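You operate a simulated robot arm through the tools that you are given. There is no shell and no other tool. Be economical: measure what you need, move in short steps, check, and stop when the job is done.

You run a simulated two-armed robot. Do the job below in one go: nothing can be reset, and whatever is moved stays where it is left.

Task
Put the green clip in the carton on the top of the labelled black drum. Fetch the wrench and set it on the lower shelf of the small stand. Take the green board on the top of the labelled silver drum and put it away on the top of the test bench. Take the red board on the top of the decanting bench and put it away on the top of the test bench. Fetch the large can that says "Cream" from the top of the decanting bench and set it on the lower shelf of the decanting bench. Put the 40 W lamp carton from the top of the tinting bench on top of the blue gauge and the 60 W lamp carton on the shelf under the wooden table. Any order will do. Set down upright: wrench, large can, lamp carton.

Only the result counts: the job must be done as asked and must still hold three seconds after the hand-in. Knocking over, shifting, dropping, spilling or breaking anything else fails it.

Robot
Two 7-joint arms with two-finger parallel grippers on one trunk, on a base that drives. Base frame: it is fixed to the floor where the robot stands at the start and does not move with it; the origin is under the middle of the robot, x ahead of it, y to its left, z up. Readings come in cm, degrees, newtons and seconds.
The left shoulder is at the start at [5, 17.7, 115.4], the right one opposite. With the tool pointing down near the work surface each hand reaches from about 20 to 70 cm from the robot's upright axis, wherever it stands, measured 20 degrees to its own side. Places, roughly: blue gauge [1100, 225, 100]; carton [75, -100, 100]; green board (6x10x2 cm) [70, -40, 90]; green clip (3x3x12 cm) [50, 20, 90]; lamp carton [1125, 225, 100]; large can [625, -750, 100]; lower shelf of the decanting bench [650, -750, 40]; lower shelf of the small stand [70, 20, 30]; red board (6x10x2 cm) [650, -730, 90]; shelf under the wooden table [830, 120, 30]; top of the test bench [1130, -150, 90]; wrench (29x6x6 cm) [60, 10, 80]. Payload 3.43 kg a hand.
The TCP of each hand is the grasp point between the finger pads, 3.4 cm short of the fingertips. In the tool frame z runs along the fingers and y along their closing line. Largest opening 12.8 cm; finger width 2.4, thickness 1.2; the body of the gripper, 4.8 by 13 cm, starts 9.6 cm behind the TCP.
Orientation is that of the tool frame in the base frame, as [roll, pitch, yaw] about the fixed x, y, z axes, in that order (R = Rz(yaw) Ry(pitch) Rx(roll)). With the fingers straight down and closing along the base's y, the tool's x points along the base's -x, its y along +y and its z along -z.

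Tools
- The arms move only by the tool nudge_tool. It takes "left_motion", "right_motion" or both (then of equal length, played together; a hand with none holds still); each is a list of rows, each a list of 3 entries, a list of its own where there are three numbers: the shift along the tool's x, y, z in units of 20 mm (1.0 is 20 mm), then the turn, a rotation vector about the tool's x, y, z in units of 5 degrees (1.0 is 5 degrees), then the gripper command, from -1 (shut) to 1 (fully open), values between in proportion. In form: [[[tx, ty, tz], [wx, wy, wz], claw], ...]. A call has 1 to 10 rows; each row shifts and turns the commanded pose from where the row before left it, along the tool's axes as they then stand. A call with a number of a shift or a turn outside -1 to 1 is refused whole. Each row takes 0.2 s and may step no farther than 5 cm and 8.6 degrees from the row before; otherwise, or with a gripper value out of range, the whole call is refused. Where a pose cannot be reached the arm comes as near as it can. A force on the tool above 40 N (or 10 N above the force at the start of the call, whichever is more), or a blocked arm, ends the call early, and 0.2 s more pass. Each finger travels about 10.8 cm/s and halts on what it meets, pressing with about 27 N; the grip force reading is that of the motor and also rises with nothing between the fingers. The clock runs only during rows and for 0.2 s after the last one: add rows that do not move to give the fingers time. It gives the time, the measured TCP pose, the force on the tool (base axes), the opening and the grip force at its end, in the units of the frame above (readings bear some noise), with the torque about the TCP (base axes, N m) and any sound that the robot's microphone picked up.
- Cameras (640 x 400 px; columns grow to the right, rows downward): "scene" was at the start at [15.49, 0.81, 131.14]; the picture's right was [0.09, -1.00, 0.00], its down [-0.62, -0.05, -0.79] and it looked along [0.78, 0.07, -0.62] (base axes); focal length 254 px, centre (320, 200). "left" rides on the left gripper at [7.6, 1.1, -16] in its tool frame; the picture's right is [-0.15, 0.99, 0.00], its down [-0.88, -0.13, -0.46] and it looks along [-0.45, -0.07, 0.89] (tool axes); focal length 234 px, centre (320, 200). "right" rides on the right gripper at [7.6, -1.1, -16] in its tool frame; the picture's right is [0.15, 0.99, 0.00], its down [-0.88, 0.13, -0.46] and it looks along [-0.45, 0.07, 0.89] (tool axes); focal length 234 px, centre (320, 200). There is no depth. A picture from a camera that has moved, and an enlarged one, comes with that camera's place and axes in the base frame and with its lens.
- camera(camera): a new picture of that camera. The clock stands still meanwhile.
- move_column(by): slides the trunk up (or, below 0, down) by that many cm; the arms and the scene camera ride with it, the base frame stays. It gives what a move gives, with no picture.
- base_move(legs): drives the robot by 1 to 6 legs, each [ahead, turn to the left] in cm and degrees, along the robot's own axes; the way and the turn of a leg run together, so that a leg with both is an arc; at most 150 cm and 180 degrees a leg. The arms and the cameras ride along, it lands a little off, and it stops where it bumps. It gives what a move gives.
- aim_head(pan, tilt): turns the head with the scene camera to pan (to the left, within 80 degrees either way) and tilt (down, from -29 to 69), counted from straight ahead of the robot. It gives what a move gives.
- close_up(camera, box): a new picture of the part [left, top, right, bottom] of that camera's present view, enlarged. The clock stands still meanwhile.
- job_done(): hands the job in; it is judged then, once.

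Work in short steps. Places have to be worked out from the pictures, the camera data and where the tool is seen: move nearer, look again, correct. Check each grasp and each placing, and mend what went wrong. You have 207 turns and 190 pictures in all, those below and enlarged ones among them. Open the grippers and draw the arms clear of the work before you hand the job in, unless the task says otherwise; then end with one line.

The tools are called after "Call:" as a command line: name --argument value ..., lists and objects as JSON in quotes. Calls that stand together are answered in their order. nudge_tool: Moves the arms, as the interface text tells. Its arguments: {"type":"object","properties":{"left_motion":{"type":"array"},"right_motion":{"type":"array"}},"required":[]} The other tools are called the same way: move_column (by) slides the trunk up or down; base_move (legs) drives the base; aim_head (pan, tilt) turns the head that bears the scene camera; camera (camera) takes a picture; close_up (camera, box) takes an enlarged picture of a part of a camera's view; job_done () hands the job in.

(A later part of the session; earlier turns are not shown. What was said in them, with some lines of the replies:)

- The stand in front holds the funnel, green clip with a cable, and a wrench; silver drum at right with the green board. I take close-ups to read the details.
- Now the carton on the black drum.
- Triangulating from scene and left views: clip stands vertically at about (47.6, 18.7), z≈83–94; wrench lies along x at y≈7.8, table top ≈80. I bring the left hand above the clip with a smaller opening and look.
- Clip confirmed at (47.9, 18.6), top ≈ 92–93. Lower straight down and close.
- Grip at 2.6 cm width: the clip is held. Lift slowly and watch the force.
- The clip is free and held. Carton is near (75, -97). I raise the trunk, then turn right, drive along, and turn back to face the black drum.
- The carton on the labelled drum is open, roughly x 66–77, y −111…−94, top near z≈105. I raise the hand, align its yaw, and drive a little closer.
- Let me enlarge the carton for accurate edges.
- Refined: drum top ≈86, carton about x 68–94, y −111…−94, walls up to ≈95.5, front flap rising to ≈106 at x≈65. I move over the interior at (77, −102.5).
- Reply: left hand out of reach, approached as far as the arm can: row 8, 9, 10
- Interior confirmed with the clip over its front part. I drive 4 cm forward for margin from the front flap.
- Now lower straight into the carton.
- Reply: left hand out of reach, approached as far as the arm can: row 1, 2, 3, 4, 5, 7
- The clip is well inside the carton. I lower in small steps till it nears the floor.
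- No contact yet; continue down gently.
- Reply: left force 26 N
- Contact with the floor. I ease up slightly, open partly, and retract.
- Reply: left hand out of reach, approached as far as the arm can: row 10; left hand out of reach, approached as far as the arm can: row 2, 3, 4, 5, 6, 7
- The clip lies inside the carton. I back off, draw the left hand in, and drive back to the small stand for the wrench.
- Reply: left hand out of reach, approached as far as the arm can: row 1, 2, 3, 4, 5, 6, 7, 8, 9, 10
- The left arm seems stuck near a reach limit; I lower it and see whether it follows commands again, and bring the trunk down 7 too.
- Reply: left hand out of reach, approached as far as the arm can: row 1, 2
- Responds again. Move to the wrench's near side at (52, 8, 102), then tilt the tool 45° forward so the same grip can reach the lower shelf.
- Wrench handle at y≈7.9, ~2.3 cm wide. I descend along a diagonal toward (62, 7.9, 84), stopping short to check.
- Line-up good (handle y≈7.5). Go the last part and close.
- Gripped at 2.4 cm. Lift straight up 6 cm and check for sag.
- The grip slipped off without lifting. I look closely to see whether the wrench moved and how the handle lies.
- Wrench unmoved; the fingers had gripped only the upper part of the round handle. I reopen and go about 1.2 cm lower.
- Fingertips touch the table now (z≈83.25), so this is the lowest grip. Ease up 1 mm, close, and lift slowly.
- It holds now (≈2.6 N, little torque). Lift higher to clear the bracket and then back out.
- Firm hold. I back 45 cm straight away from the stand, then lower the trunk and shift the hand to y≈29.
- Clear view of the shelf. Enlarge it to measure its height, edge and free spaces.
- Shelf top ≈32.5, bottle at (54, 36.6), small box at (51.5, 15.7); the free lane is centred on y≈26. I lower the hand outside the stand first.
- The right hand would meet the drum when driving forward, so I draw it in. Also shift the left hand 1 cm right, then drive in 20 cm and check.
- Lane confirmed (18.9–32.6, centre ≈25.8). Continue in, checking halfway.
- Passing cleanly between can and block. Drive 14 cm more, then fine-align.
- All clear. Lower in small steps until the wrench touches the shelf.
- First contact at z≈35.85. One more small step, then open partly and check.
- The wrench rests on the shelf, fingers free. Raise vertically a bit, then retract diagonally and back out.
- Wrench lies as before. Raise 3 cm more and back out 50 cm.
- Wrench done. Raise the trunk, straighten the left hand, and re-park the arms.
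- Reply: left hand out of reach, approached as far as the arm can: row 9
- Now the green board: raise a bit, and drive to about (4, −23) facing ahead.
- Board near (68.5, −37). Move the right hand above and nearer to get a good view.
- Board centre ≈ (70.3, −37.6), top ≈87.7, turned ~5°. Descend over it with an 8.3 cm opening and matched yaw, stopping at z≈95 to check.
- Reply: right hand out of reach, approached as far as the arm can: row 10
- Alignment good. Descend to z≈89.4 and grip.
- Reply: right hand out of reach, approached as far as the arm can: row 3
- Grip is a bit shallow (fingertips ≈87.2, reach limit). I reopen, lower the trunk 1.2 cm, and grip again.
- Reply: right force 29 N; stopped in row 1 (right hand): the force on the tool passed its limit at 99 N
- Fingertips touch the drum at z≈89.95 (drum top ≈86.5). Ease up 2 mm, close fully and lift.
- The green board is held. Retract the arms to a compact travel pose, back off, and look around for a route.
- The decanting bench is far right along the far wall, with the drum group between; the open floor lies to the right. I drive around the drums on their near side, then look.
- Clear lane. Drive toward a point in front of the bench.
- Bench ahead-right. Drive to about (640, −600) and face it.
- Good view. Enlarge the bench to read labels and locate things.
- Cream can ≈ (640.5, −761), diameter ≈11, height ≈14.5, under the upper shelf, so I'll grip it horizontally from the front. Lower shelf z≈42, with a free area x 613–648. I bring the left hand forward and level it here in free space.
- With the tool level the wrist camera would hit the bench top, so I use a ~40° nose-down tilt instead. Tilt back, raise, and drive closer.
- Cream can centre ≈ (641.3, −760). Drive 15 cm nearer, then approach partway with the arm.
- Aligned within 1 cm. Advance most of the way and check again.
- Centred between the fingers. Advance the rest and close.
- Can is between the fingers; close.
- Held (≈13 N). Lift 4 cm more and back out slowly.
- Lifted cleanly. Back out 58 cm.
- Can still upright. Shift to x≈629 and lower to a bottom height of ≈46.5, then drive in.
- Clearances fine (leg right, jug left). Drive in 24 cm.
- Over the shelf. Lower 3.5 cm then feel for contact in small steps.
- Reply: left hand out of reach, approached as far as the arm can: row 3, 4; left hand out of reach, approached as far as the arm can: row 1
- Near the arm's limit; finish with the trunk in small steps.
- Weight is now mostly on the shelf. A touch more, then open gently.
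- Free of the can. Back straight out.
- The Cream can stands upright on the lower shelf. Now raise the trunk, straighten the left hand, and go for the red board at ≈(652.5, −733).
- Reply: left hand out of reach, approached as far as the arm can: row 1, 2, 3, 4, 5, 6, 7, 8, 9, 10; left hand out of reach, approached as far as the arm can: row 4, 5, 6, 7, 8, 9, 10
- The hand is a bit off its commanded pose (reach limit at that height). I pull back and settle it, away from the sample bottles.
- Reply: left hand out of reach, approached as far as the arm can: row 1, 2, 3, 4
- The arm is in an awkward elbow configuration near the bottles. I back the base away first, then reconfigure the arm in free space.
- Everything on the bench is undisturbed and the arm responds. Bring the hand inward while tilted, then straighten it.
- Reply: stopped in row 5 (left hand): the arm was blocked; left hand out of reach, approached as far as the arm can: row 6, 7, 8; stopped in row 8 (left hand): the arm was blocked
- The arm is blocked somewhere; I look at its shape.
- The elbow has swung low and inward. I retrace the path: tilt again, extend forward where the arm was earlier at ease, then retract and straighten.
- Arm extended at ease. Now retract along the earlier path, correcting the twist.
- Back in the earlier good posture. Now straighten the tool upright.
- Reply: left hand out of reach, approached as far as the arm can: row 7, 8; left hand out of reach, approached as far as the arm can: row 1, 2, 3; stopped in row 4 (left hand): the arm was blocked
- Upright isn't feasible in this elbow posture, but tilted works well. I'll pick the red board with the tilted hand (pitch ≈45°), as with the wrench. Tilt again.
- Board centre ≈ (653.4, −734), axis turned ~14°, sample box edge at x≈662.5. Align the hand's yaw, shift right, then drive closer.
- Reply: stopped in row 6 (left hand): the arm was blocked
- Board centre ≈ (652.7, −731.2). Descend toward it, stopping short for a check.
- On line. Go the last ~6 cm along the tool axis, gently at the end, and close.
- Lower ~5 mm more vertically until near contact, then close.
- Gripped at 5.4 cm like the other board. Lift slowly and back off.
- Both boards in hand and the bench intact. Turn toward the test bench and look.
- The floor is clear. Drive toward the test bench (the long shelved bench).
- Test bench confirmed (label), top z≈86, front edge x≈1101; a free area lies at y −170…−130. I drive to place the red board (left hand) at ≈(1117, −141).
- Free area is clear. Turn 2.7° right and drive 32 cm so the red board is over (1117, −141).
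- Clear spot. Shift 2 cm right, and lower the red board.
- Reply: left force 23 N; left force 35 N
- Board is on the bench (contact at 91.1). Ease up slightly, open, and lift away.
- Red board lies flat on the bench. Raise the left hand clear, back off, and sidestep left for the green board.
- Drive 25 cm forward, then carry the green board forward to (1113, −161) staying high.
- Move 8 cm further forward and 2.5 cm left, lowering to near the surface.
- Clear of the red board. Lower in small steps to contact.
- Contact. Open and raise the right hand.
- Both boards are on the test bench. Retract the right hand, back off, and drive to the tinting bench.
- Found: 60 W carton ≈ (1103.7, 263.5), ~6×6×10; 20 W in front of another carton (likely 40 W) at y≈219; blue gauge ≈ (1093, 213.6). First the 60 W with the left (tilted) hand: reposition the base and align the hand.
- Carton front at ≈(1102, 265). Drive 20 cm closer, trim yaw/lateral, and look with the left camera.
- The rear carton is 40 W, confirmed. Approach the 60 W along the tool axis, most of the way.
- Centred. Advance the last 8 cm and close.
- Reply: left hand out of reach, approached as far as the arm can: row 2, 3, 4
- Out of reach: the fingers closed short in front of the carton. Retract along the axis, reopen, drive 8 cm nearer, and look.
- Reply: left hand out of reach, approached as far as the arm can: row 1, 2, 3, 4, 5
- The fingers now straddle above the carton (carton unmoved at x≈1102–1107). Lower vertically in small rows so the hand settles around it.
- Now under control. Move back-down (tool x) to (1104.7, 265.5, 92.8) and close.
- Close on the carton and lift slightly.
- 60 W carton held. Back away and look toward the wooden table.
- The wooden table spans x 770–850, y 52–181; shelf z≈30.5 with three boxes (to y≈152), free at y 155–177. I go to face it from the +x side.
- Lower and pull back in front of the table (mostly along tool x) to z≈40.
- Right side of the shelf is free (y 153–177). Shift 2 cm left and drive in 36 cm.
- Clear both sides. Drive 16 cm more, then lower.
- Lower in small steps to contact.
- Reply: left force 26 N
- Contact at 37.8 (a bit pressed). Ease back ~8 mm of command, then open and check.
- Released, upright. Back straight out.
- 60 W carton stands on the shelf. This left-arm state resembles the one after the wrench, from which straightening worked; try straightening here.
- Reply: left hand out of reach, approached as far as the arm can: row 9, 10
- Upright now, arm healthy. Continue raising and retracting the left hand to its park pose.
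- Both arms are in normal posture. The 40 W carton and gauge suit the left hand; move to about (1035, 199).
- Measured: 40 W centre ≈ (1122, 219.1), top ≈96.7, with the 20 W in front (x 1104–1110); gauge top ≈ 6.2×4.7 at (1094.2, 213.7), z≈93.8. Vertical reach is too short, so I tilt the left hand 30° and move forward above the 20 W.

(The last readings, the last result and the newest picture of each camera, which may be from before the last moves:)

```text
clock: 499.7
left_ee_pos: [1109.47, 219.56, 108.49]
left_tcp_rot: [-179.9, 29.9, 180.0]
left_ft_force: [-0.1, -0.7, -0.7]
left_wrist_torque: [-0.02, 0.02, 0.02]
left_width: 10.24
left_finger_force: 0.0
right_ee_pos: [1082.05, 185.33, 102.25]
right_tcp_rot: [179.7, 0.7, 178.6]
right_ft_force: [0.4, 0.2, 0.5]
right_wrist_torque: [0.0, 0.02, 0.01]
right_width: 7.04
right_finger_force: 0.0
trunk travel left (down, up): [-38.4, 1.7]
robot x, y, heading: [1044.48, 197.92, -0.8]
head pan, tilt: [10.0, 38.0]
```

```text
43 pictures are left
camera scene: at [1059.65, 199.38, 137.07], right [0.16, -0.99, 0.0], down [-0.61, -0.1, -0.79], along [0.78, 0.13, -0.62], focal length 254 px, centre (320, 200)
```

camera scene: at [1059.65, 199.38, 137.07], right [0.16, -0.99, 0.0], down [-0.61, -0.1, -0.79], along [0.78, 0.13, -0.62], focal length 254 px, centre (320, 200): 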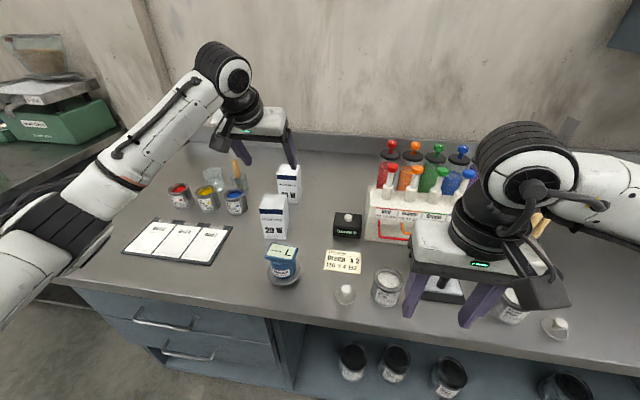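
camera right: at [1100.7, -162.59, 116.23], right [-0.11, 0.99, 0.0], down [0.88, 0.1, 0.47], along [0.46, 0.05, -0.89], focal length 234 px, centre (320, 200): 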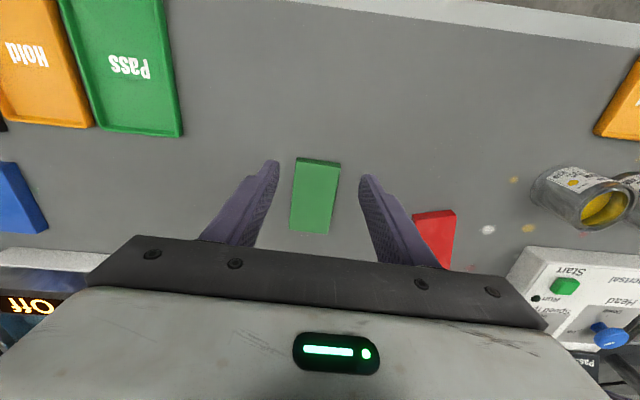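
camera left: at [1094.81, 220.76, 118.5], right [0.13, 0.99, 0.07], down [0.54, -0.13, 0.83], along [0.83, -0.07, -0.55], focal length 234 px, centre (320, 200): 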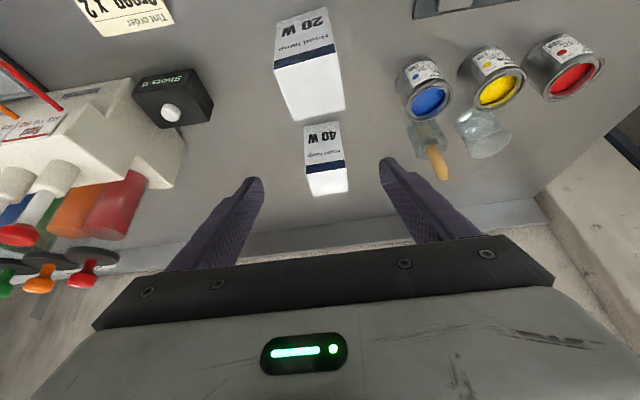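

40 W centre ≈ (1122.6, 219.7). Move 13 cm forward at height.

Call:
nudge_tool --left_motion '[[[-0.86, 0.02, 0.68], [0, 0, 0], 0.5], [[-0.86, 0.02, 0.68], [0, 0, 0], 0.5], [[-0.86, 0.02, 0.68], [0, 0, 0], 0.5], [[-0.86, 0.02, 0.68], [0, 0, 0], 0.5], [[-0.86, 0.02, 0.68], [0, 0, 0], 0.5], [[-0.86, 0.02, 0.68], [0, 0, 0], 0.5], [[0, 0, 0], [0, 0, 0], 0.5]]'

Call:
camera --camera "left"

```text
clock: 501.3
left_ee_pos: [1121.37, 219.79, 106.83]
left_tcp_rot: [-179.8, 29.9, 180.0]
left_ft_force: [0.4, 0.8, -0.3]
left_wrist_torque: [0.0, 0.01, -0.03]
left_width: 9.6
left_finger_force: 0.1
left hand out of reach, approached as far as the arm can: row 6
right_ee_pos: [1081.83, 185.34, 102.22]
right_tcp_rot: [179.8, 0.6, 178.6]
right_ft_force: [0.1, 0.1, 0.4]
right_wrist_torque: [0.0, -0.02, -0.01]
right_width: 7.06
right_finger_force: 0.1
trunk travel left (down, up): [-38.4, 1.7]
robot x, y, heading: [1043.63, 197.92, -0.7]
head pan, tilt: [10.0, 38.0]
```

```text
42 pictures are left
camera left: at [1106.64, 220.91, 116.74], right [0.13, 0.99, 0.07], down [0.54, -0.13, 0.83], along [0.83, -0.07, -0.55], focal length 234 px, centre (320, 200)
```

left: 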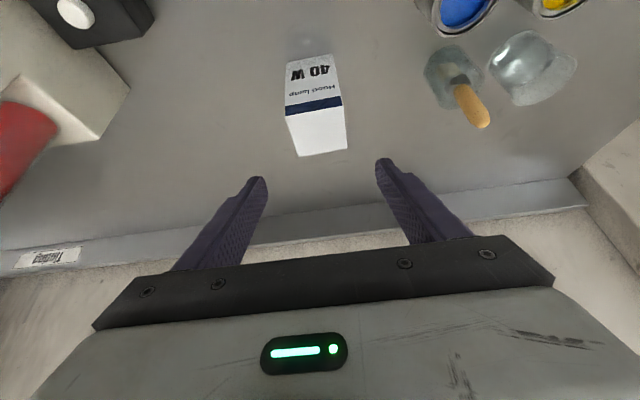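

Carton centre ≈ (1123.7, 219.8), aligned. Descend around it to z≈93.5.

Call:
nudge_tool --left_motion '[[[0.38, 0, 0.88], [0, 0, 0], 0.5], [[0.38, 0, 0.88], [0, 0, 0], 0.5], [[0.38, 0, 0.88], [0, 0, 0], 0.5], [[0.38, 0, 0.88], [0, 0, 0], 0.5], [[0.38, 0, 0.88], [0, 0, 0], 0.5], [[0.38, 0, 0.88], [0, 0, 0], 0.5], [[0.38, 0, 0.88], [0, 0, 0], 0.5], [[0, 0, 0], [0, 0, 0], 0.5]]'

Call:
camera --camera "left"

Call:
close_up --camera "scene" --box '[180, 90, 360, 290]'

```text
clock: 503.1
left_ee_pos: [1121.91, 219.64, 93.57]
left_tcp_rot: [-179.7, 30.1, 179.9]
left_ft_force: [0.8, -0.7, -0.4]
left_wrist_torque: [0.03, 0.04, 0.03]
left_width: 9.6
left_finger_force: 0.1
left hand out of reach, approached as far as the arm can: row 7
right_ee_pos: [1081.86, 185.37, 102.2]
right_tcp_rot: [179.8, 0.7, 178.5]
right_ft_force: [0.2, 0.2, -0.2]
right_wrist_torque: [0.0, 0.01, -0.02]
right_width: 7.04
right_finger_force: 0.1
trunk travel left (down, up): [-38.4, 1.7]
robot x, y, heading: [1044.01, 198.01, -0.5]
head pan, tilt: [10.0, 38.0]
```

```text
41 pictures are left
camera left: at [1107.16, 220.78, 103.44], right [0.13, 0.99, 0.07], down [0.54, -0.13, 0.83], along [0.83, -0.07, -0.55], focal length 234 px, centre (320, 200)
```

left: 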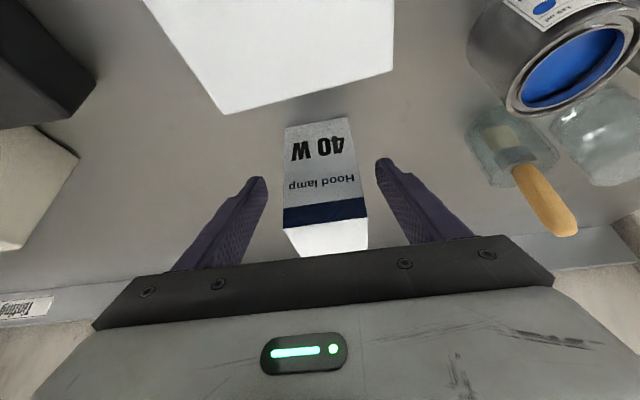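

```text
2.00 times, centred on (270, 190) of scene
camera zoom: at [1059.61, 199.39, 137.08], right [0.16, -0.99, 0.0], down [-0.61, -0.1, -0.79], along [0.78, 0.13, -0.62], focal length 509 px, centre (420, 220)
```

zoom: 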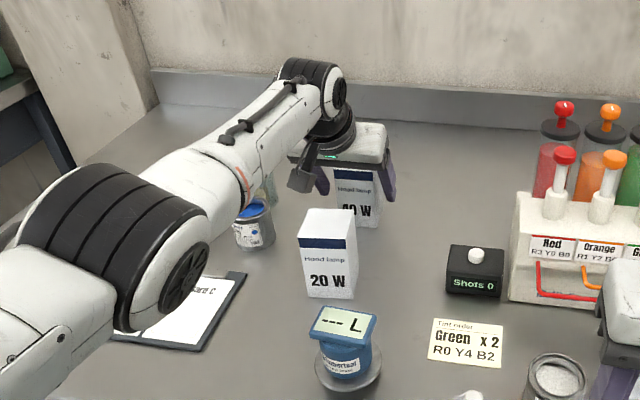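

Fingers straddle the 40 W carton. Close and lift slightly.

Call:
nudge_tool --left_motion '[[[0, 0, 0], [0, 0, 0], 0.2], [[0, 0, 0], [0, 0, 0], -0.1], [[0, 0, 0], [0, 0, 0], -0.5], [[0, 0, 0], [0, 0, 0], -0.5], [[0, 0, 0], [0, 0, 0], -0.5]]'

Call:
nudge_tool --left_motion '[[[-0.15, 0, -0.26], [0, 0, 0], -0.5], [[-0.25, 0, -0.43], [0, 0, 0], -0.5], [[-0.3, 0, -0.52], [0, 0, 0], -0.5], [[0, 0, 0], [0, 0, 0], -0.5]]'

Call:
camera --camera "left"

```text
clock: 504.3
left_ee_pos: [1121.78, 219.76, 93.53]
left_tcp_rot: [-179.9, 29.9, -179.9]
left_ft_force: [0.5, 0.7, 0.5]
left_wrist_torque: [0.09, -0.01, 0.02]
left_width: 6.16
left_finger_force: 27.0
right_ee_pos: [1081.87, 185.43, 102.17]
right_tcp_rot: [179.8, 0.6, 178.5]
right_ft_force: [0.0, -0.8, -0.7]
right_wrist_torque: [0.0, 0.01, -0.03]
right_width: 7.03
right_finger_force: 0.0
trunk travel left (down, up): [-38.4, 1.7]
robot x, y, heading: [1044.2, 198.1, -0.7]
head pan, tilt: [10.0, 38.0]
```

```text
clock: 505.3
left_ee_pos: [1122.06, 219.74, 96.19]
left_tcp_rot: [-179.9, 29.9, -179.9]
left_ft_force: [0.5, -0.4, -0.4]
left_wrist_torque: [0.01, 0.04, 0.01]
left_width: 6.18
left_finger_force: 26.8
right_ee_pos: [1081.82, 185.23, 102.12]
right_tcp_rot: [179.8, 0.6, 178.5]
right_ft_force: [-0.1, 0.2, -0.3]
right_wrist_torque: [0.01, -0.04, 0.02]
right_width: 7.04
right_finger_force: 0.0
trunk travel left (down, up): [-38.4, 1.7]
robot x, y, heading: [1044.26, 198.25, -0.8]
head pan, tilt: [10.0, 38.0]
```

```text
39 pictures are left
camera left: at [1107.31, 220.82, 106.22], right [0.13, 0.99, 0.07], down [0.54, -0.13, 0.83], along [0.83, -0.07, -0.55], focal length 234 px, centre (320, 200)
```

left: 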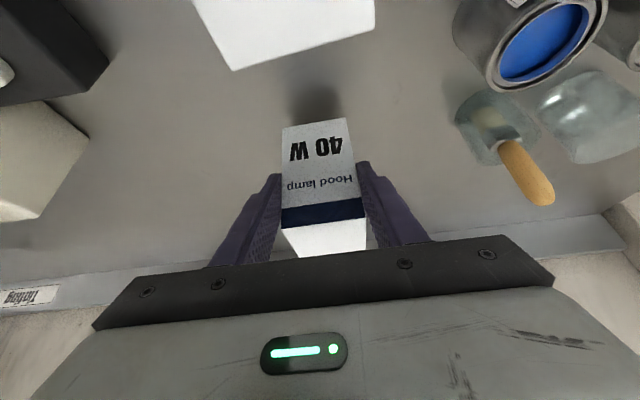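

Held. Raise 10 cm, then move back over the 20 W toward the gauge at height.

Call:
nudge_tool --left_motion '[[[-0.5, 0, -0.87], [0, 0, 0], -0.5], [[-0.5, 0, -0.87], [0, 0, 0], -0.5], [[-0.5, 0, -0.87], [0, 0, 0], -0.5], [[-0.5, 0, -0.87], [0, 0, 0], -0.5], [[-0.4, 0, -0.87], [0, 0, 0], -0.5], [[0, 0, 0], [0, 0, 0], -0.5]]'

Call:
nudge_tool --left_motion '[[[0.93, -0.24, -0.6], [0, 0, 0], -0.5], [[0.93, -0.24, -0.6], [0, 0, 0], -0.5], [[0.93, -0.24, -0.57], [0, 0, 0], -0.5], [[0.93, -0.24, -0.57], [0, 0, 0], -0.5], [[0.93, -0.24, -0.57], [0, 0, 0], -0.5], [[0.93, -0.24, -0.57], [0, 0, 0], -0.5], [[0.93, -0.24, -0.57], [0, 0, 0], -0.5], [[0.93, -0.24, -0.57], [0, 0, 0], -0.5], [[0.93, -0.24, -0.57], [0, 0, 0], -0.5], [[0.93, -0.24, -0.57], [0, 0, 0], -0.5]]'

Call:
camera --camera "scene"

```text
clock: 506.7
left_ee_pos: [1121.96, 219.65, 106.27]
left_tcp_rot: [-179.8, 29.9, -180.0]
left_ft_force: [-0.6, 0.9, -0.9]
left_wrist_torque: [-0.04, 0.03, 0.0]
left_width: 6.16
left_finger_force: 26.8
right_ee_pos: [1081.93, 185.41, 102.25]
right_tcp_rot: [179.7, 0.5, 178.4]
right_ft_force: [-0.2, 0.3, 0.3]
right_wrist_torque: [0.04, 0.01, -0.01]
right_width: 7.02
right_finger_force: 0.0
trunk travel left (down, up): [-38.4, 1.7]
robot x, y, heading: [1043.98, 197.55, -1.2]
head pan, tilt: [10.0, 38.0]
```

```text
clock: 508.9
left_ee_pos: [1099.71, 214.76, 106.81]
left_tcp_rot: [-179.7, 29.8, -179.9]
left_ft_force: [-0.7, -0.1, -1.0]
left_wrist_torque: [-0.01, 0.02, 0.02]
left_width: 6.16
left_finger_force: 26.8
right_ee_pos: [1081.8, 185.4, 102.07]
right_tcp_rot: [179.9, 0.5, 178.5]
right_ft_force: [0.6, -0.5, -0.3]
right_wrist_torque: [-0.01, 0.01, 0.02]
right_width: 7.03
right_finger_force: 0.0
trunk travel left (down, up): [-38.4, 1.7]
robot x, y, heading: [1044.12, 198.11, -0.5]
head pan, tilt: [10.0, 38.0]
```

```text
38 pictures are left
camera scene: at [1059.6, 199.44, 137.08], right [0.16, -0.99, 0.0], down [-0.61, -0.1, -0.79], along [0.78, 0.13, -0.62], focal length 254 px, centre (320, 200)
```

scene: 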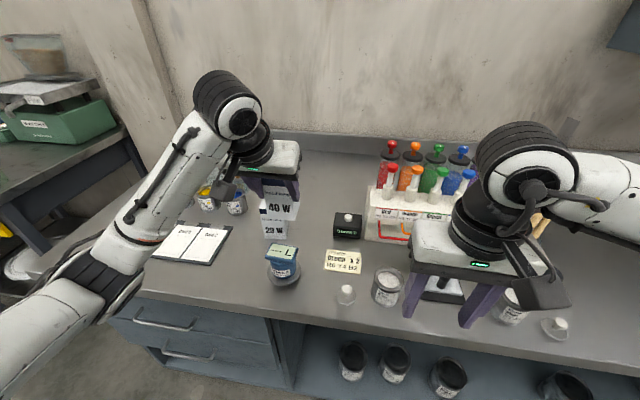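

Move the last 7 cm to above the gauge, still high, and check from both cameras.

Call:
nudge_tool --left_motion '[[[0.78, -0.14, -0.45], [0, 0, 0], -0.5], [[0.78, -0.14, -0.45], [0, 0, 0], -0.5], [[0.78, -0.14, -0.45], [0, 0, 0], -0.5], [[0.78, -0.14, -0.45], [0, 0, 0], -0.5], [[0, 0, 0], [0, 0, 0], -0.5]]'

Call:
close_up --camera "scene" --box '[210, 130, 370, 290]'

Call:
camera --camera "left"

Call:
camera --camera "right"

```text
clock: 510.1
left_ee_pos: [1092.6, 213.84, 106.9]
left_tcp_rot: [-179.8, 29.8, -179.9]
left_ft_force: [-0.2, 0.7, -0.8]
left_wrist_torque: [-0.03, 0.05, -0.01]
left_width: 6.17
left_finger_force: 27.1
right_ee_pos: [1081.82, 185.38, 102.2]
right_tcp_rot: [179.8, 0.6, 178.5]
right_ft_force: [0.7, 0.7, 0.4]
right_wrist_torque: [0.02, -0.01, 0.0]
right_width: 7.03
right_finger_force: 0.0
trunk travel left (down, up): [-38.4, 1.7]
robot x, y, heading: [1044.06, 197.91, -0.4]
head pan, tilt: [10.0, 38.0]
```

```text
2.50 times, centred on (290, 210) of scene
camera zoom: at [1059.64, 199.41, 137.07], right [0.16, -0.99, 0.0], down [-0.61, -0.1, -0.79], along [0.78, 0.13, -0.62], focal length 636 px, centre (395, 175)
```

zoom: 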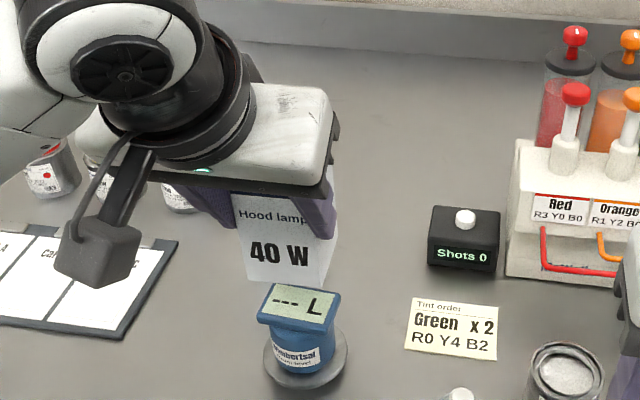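

```text
36 pictures are left
camera left: at [1077.97, 215.02, 116.79], right [0.13, 0.99, 0.07], down [0.54, -0.13, 0.83], along [0.83, -0.07, -0.55], focal length 234 px, centre (320, 200)
```

left: 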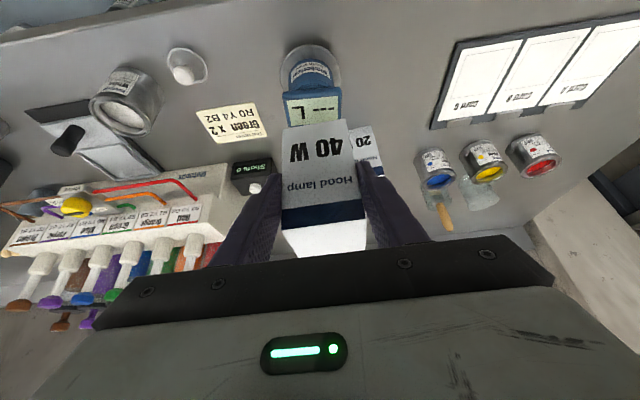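

```text
35 pictures are left
camera right: at [1074.06, 184.38, 117.99], right [-0.12, 0.99, 0.0], down [0.88, 0.11, 0.47], along [0.46, 0.06, -0.89], focal length 234 px, centre (320, 200)
```

right: 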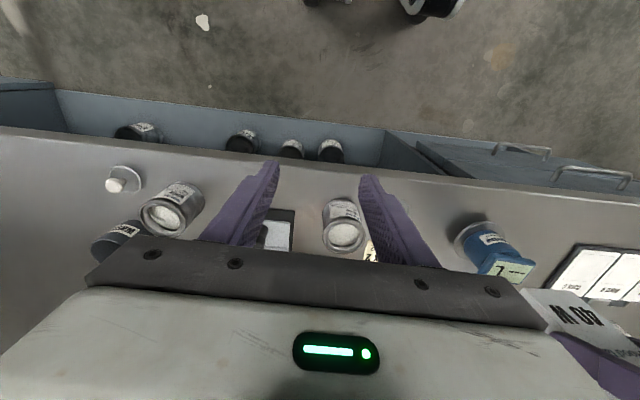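

Estimates agree: carton centre ≈ (1094.1, 213.9), gauge top centre ≈ (1094.3, 213.6). Lower with a 3 mm trim, gently at the end.

Call:
nudge_tool --left_motion '[[[0.25, -0.15, 0.43], [0, 0, 0], -0.5], [[0.3, 0, 0.52], [0, 0, 0], -0.5], [[0.3, 0, 0.52], [0, 0, 0], -0.5], [[0.25, 0, 0.43], [0, 0, 0], -0.5], [[0.15, 0, 0.26], [0, 0, 0], -0.5], [[0, 0, 0], [0, 0, 0], -0.5]]'

Call:
close_up --camera "scene" --box '[230, 170, 350, 290]'

Call:
camera --camera "left"

```text
clock: 511.5
left_ee_pos: [1092.54, 213.43, 102.11]
left_tcp_rot: [-179.8, 30.1, -180.0]
left_ft_force: [-0.3, 0.3, 4.7]
left_wrist_torque: [0.24, 0.06, 0.05]
left_width: 6.15
left_finger_force: 27.0
right_ee_pos: [1081.84, 185.34, 102.13]
right_tcp_rot: [179.8, 0.5, 178.5]
right_ft_force: [0.2, -0.7, 0.3]
right_wrist_torque: [-0.01, 0.0, 0.01]
right_width: 7.05
right_finger_force: 0.1
trunk travel left (down, up): [-38.4, 1.7]
robot x, y, heading: [1044.32, 198.0, -0.8]
head pan, tilt: [10.0, 38.0]
```

```text
3.33 times, centred on (290, 230) of scene
camera zoom: at [1059.58, 199.4, 137.09], right [0.16, -0.99, 0.0], down [-0.61, -0.1, -0.79], along [0.78, 0.13, -0.62], focal length 848 px, centre (420, 100)
```

zoom: 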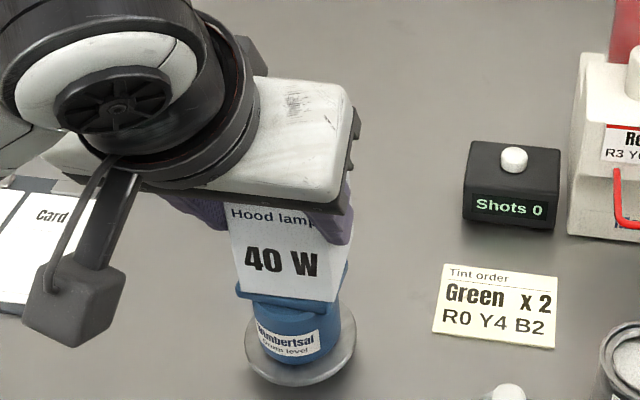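

```text
33 pictures are left
camera left: at [1077.94, 214.61, 111.95], right [0.13, 0.99, 0.07], down [0.53, -0.13, 0.84], along [0.84, -0.07, -0.54], focal length 234 px, centre (320, 200)
```

left: 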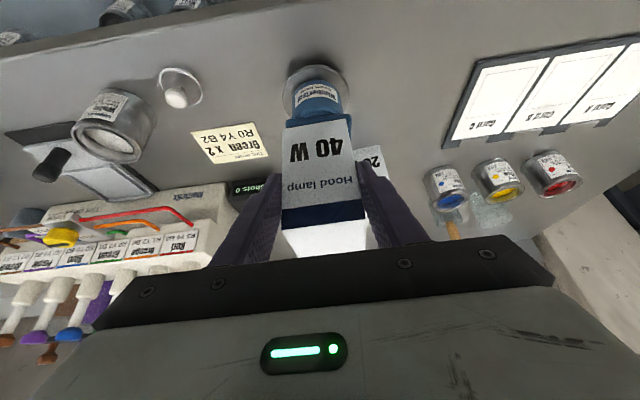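

The carton rests on the gauge (contact, centred). Open slowly and check.

Call:
nudge_tool --left_motion '[[[0, 0, 0], [0, 0, 0], 0.0], [[0, 0, 0], [0, 0, 0], 0.1], [[0, 0, 0], [0, 0, 0], 0.3], [[0, 0, 0], [0, 0, 0], 0.5], [[0, 0, 0], [0, 0, 0], 0.5]]'

Call:
close_up --camera "scene" --box '[230, 170, 350, 290]'

Call:
camera --camera "left"

```text
clock: 512.7
left_ee_pos: [1092.56, 213.46, 101.95]
left_tcp_rot: [-179.9, 29.9, -179.9]
left_ft_force: [0.3, -0.2, -0.9]
left_wrist_torque: [0.0, -0.03, -0.01]
left_width: 9.62
left_finger_force: 0.0
right_ee_pos: [1081.81, 185.39, 102.18]
right_tcp_rot: [179.8, 0.5, 178.5]
right_ft_force: [0.5, 0.7, 0.5]
right_wrist_torque: [0.01, -0.01, -0.01]
right_width: 7.02
right_finger_force: 0.0
trunk travel left (down, up): [-38.4, 1.7]
robot x, y, heading: [1044.57, 198.22, -0.3]
head pan, tilt: [10.0, 38.0]
```

```text
3.33 times, centred on (290, 230) of scene
camera zoom: at [1059.62, 199.4, 137.07], right [0.16, -0.99, 0.0], down [-0.61, -0.1, -0.79], along [0.78, 0.13, -0.62], focal length 848 px, centre (420, 100)
```

zoom: 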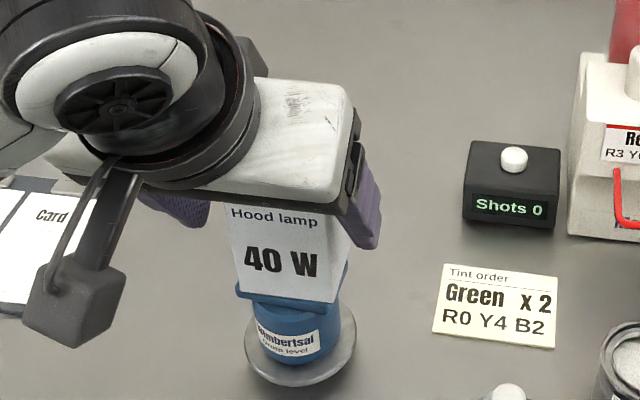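

```text
31 pictures are left
camera left: at [1077.97, 214.6, 111.92], right [0.13, 0.99, 0.07], down [0.54, -0.13, 0.83], along [0.83, -0.07, -0.55], focal length 234 px, centre (320, 200)
```

left: 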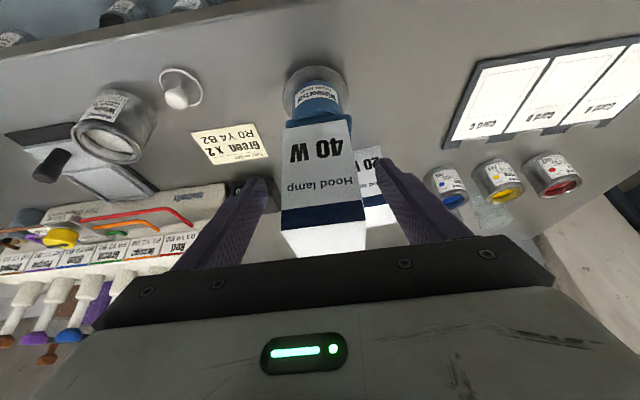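

Carton stands free. Raise the hand straight up, then back away.

Call:
nudge_tool --left_motion '[[[-0.25, 0, -0.43], [0, 0, 0], 0.5], [[-0.4, 0, -0.7], [0, 0, 0], 0.5], [[-0.5, 0, -0.87], [0, 0, 0], 0.5], [[-0.5, 0, -0.87], [0, 0, 0], 0.5], [[-0.5, 0, -0.87], [0, 0, 0], 0.5], [[-0.5, 0, -0.87], [0, 0, 0], 0.5], [[-0.5, 0, -0.87], [0, 0, 0], 0.5], [[0, 0, 0], [0, 0, 0], 0.5]]'

Call:
camera --camera "left"

```text
clock: 514.5
left_ee_pos: [1092.59, 213.43, 114.79]
left_tcp_rot: [-179.8, 29.9, -179.9]
left_ft_force: [0.5, -0.4, -1.7]
left_wrist_torque: [-0.01, -0.03, 0.0]
left_width: 9.62
left_finger_force: 0.2
right_ee_pos: [1081.82, 185.4, 102.26]
right_tcp_rot: [179.8, 0.7, 178.5]
right_ft_force: [-0.1, -0.6, 0.5]
right_wrist_torque: [0.01, -0.01, 0.03]
right_width: 7.05
right_finger_force: 0.1
trunk travel left (down, up): [-38.4, 1.7]
robot x, y, heading: [1043.8, 197.92, -0.8]
head pan, tilt: [10.0, 38.0]
```

```text
30 pictures are left
camera left: at [1078.0, 214.57, 124.68], right [0.13, 0.99, 0.07], down [0.54, -0.13, 0.83], along [0.83, -0.07, -0.55], focal length 234 px, centre (320, 200)
```

left: 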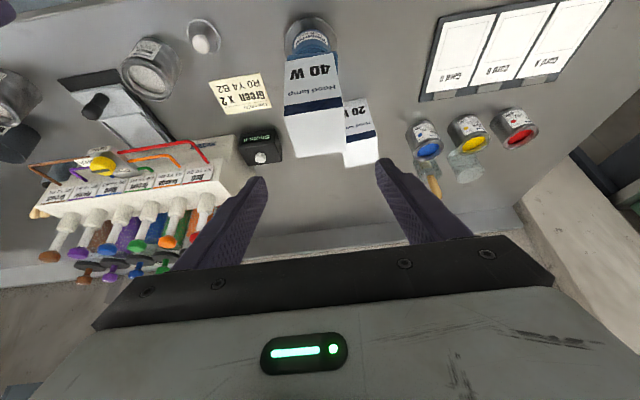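

Fingertips are clear above the carton. Back away 50 cm and verify.

Call:
base_move --legs '[[-50, 0]]'

Call:
aim_head --pan 5 --tilt 25

Call:
close_up --camera "scene" --box '[190, 120, 450, 290]'

```text
clock: 517.4
left_ee_pos: [1044.04, 213.8, 114.73]
left_tcp_rot: [-179.8, 30.0, 179.5]
left_ft_force: [0.1, -0.1, -0.3]
left_wrist_torque: [-0.02, -0.02, 0.01]
left_width: 9.59
left_finger_force: 0.2
right_ee_pos: [1032.9, 185.73, 102.23]
right_tcp_rot: [179.8, 0.6, 178.0]
right_ft_force: [0.3, 0.4, 0.4]
right_wrist_torque: [0.04, -0.01, -0.02]
right_width: 7.04
right_finger_force: 0.0
trunk travel left (down, up): [-38.4, 1.7]
robot x, y, heading: [995.16, 198.65, -1.4]
head pan, tilt: [10.0, 38.0]
```

```text
clock: 518.2
left_ee_pos: [1044.04, 213.68, 114.68]
left_tcp_rot: [-179.7, 29.8, 179.6]
left_ft_force: [0.3, 0.2, 0.7]
left_wrist_torque: [0.04, 0.0, 0.02]
left_width: 9.6
left_finger_force: 0.1
right_ee_pos: [1032.95, 185.88, 102.24]
right_tcp_rot: [179.8, 0.6, 178.0]
right_ft_force: [0.3, 1.2, -0.4]
right_wrist_torque: [0.02, 0.01, 0.02]
right_width: 7.05
right_finger_force: 0.0
trunk travel left (down, up): [-38.4, 1.7]
robot x, y, heading: [995.69, 198.91, -1.2]
head pan, tilt: [5.0, 25.0]
```

```text
2.35 times, centred on (320, 205) of scene
camera zoom: at [1011.59, 199.36, 139.1], right [0.07, -1.0, 0.0], down [-0.42, -0.03, -0.91], along [0.9, 0.06, -0.42], focal length 599 px, centre (320, 188)
```

zoom: 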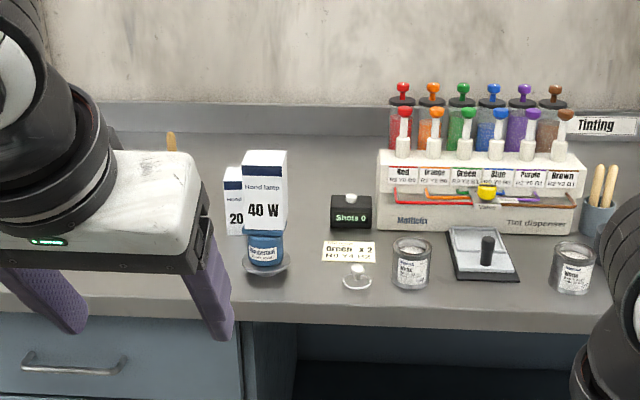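

The 40 W carton stands upright on the gauge and everything else is in place. Open both grippers fully before hand-in.

Call:
nudge_tool --left_motion '[[[0, 0, 0], [0, 0, 0], 1], [[0, 0, 0], [0, 0, 0], 1], [[0, 0, 0], [0, 0, 0], 1]]' --right_motion '[[[0, 0, 0], [0, 0, 0], 1], [[0, 0, 0], [0, 0, 0], 1], [[0, 0, 0], [0, 0, 0], 1]]'

Call:
job_done

```text
clock: 519.0
left_ee_pos: [1043.96, 213.77, 114.77]
left_tcp_rot: [-179.8, 29.9, 179.6]
left_ft_force: [-0.1, -0.1, 0.3]
left_wrist_torque: [-0.03, 0.01, -0.02]
left_width: 12.83
left_finger_force: 0.0
right_ee_pos: [1033.05, 185.86, 102.09]
right_tcp_rot: [179.8, 0.6, 178.0]
right_ft_force: [-0.7, 0.4, 0.0]
right_wrist_torque: [0.01, -0.03, 0.01]
right_width: 12.82
right_finger_force: 0.1
trunk travel left (down, up): [-38.4, 1.7]
robot x, y, heading: [995.84, 198.78, -1.4]
head pan, tilt: [5.0, 25.0]
```

```text
The job is handed in.
```

All seven items (clip, wrench, two boards, Cream can, 40 W and 60 W cartons) were set in the places asked, each checked by picture as it was placed, and the job is handed in with both grippers open and the arms clear.
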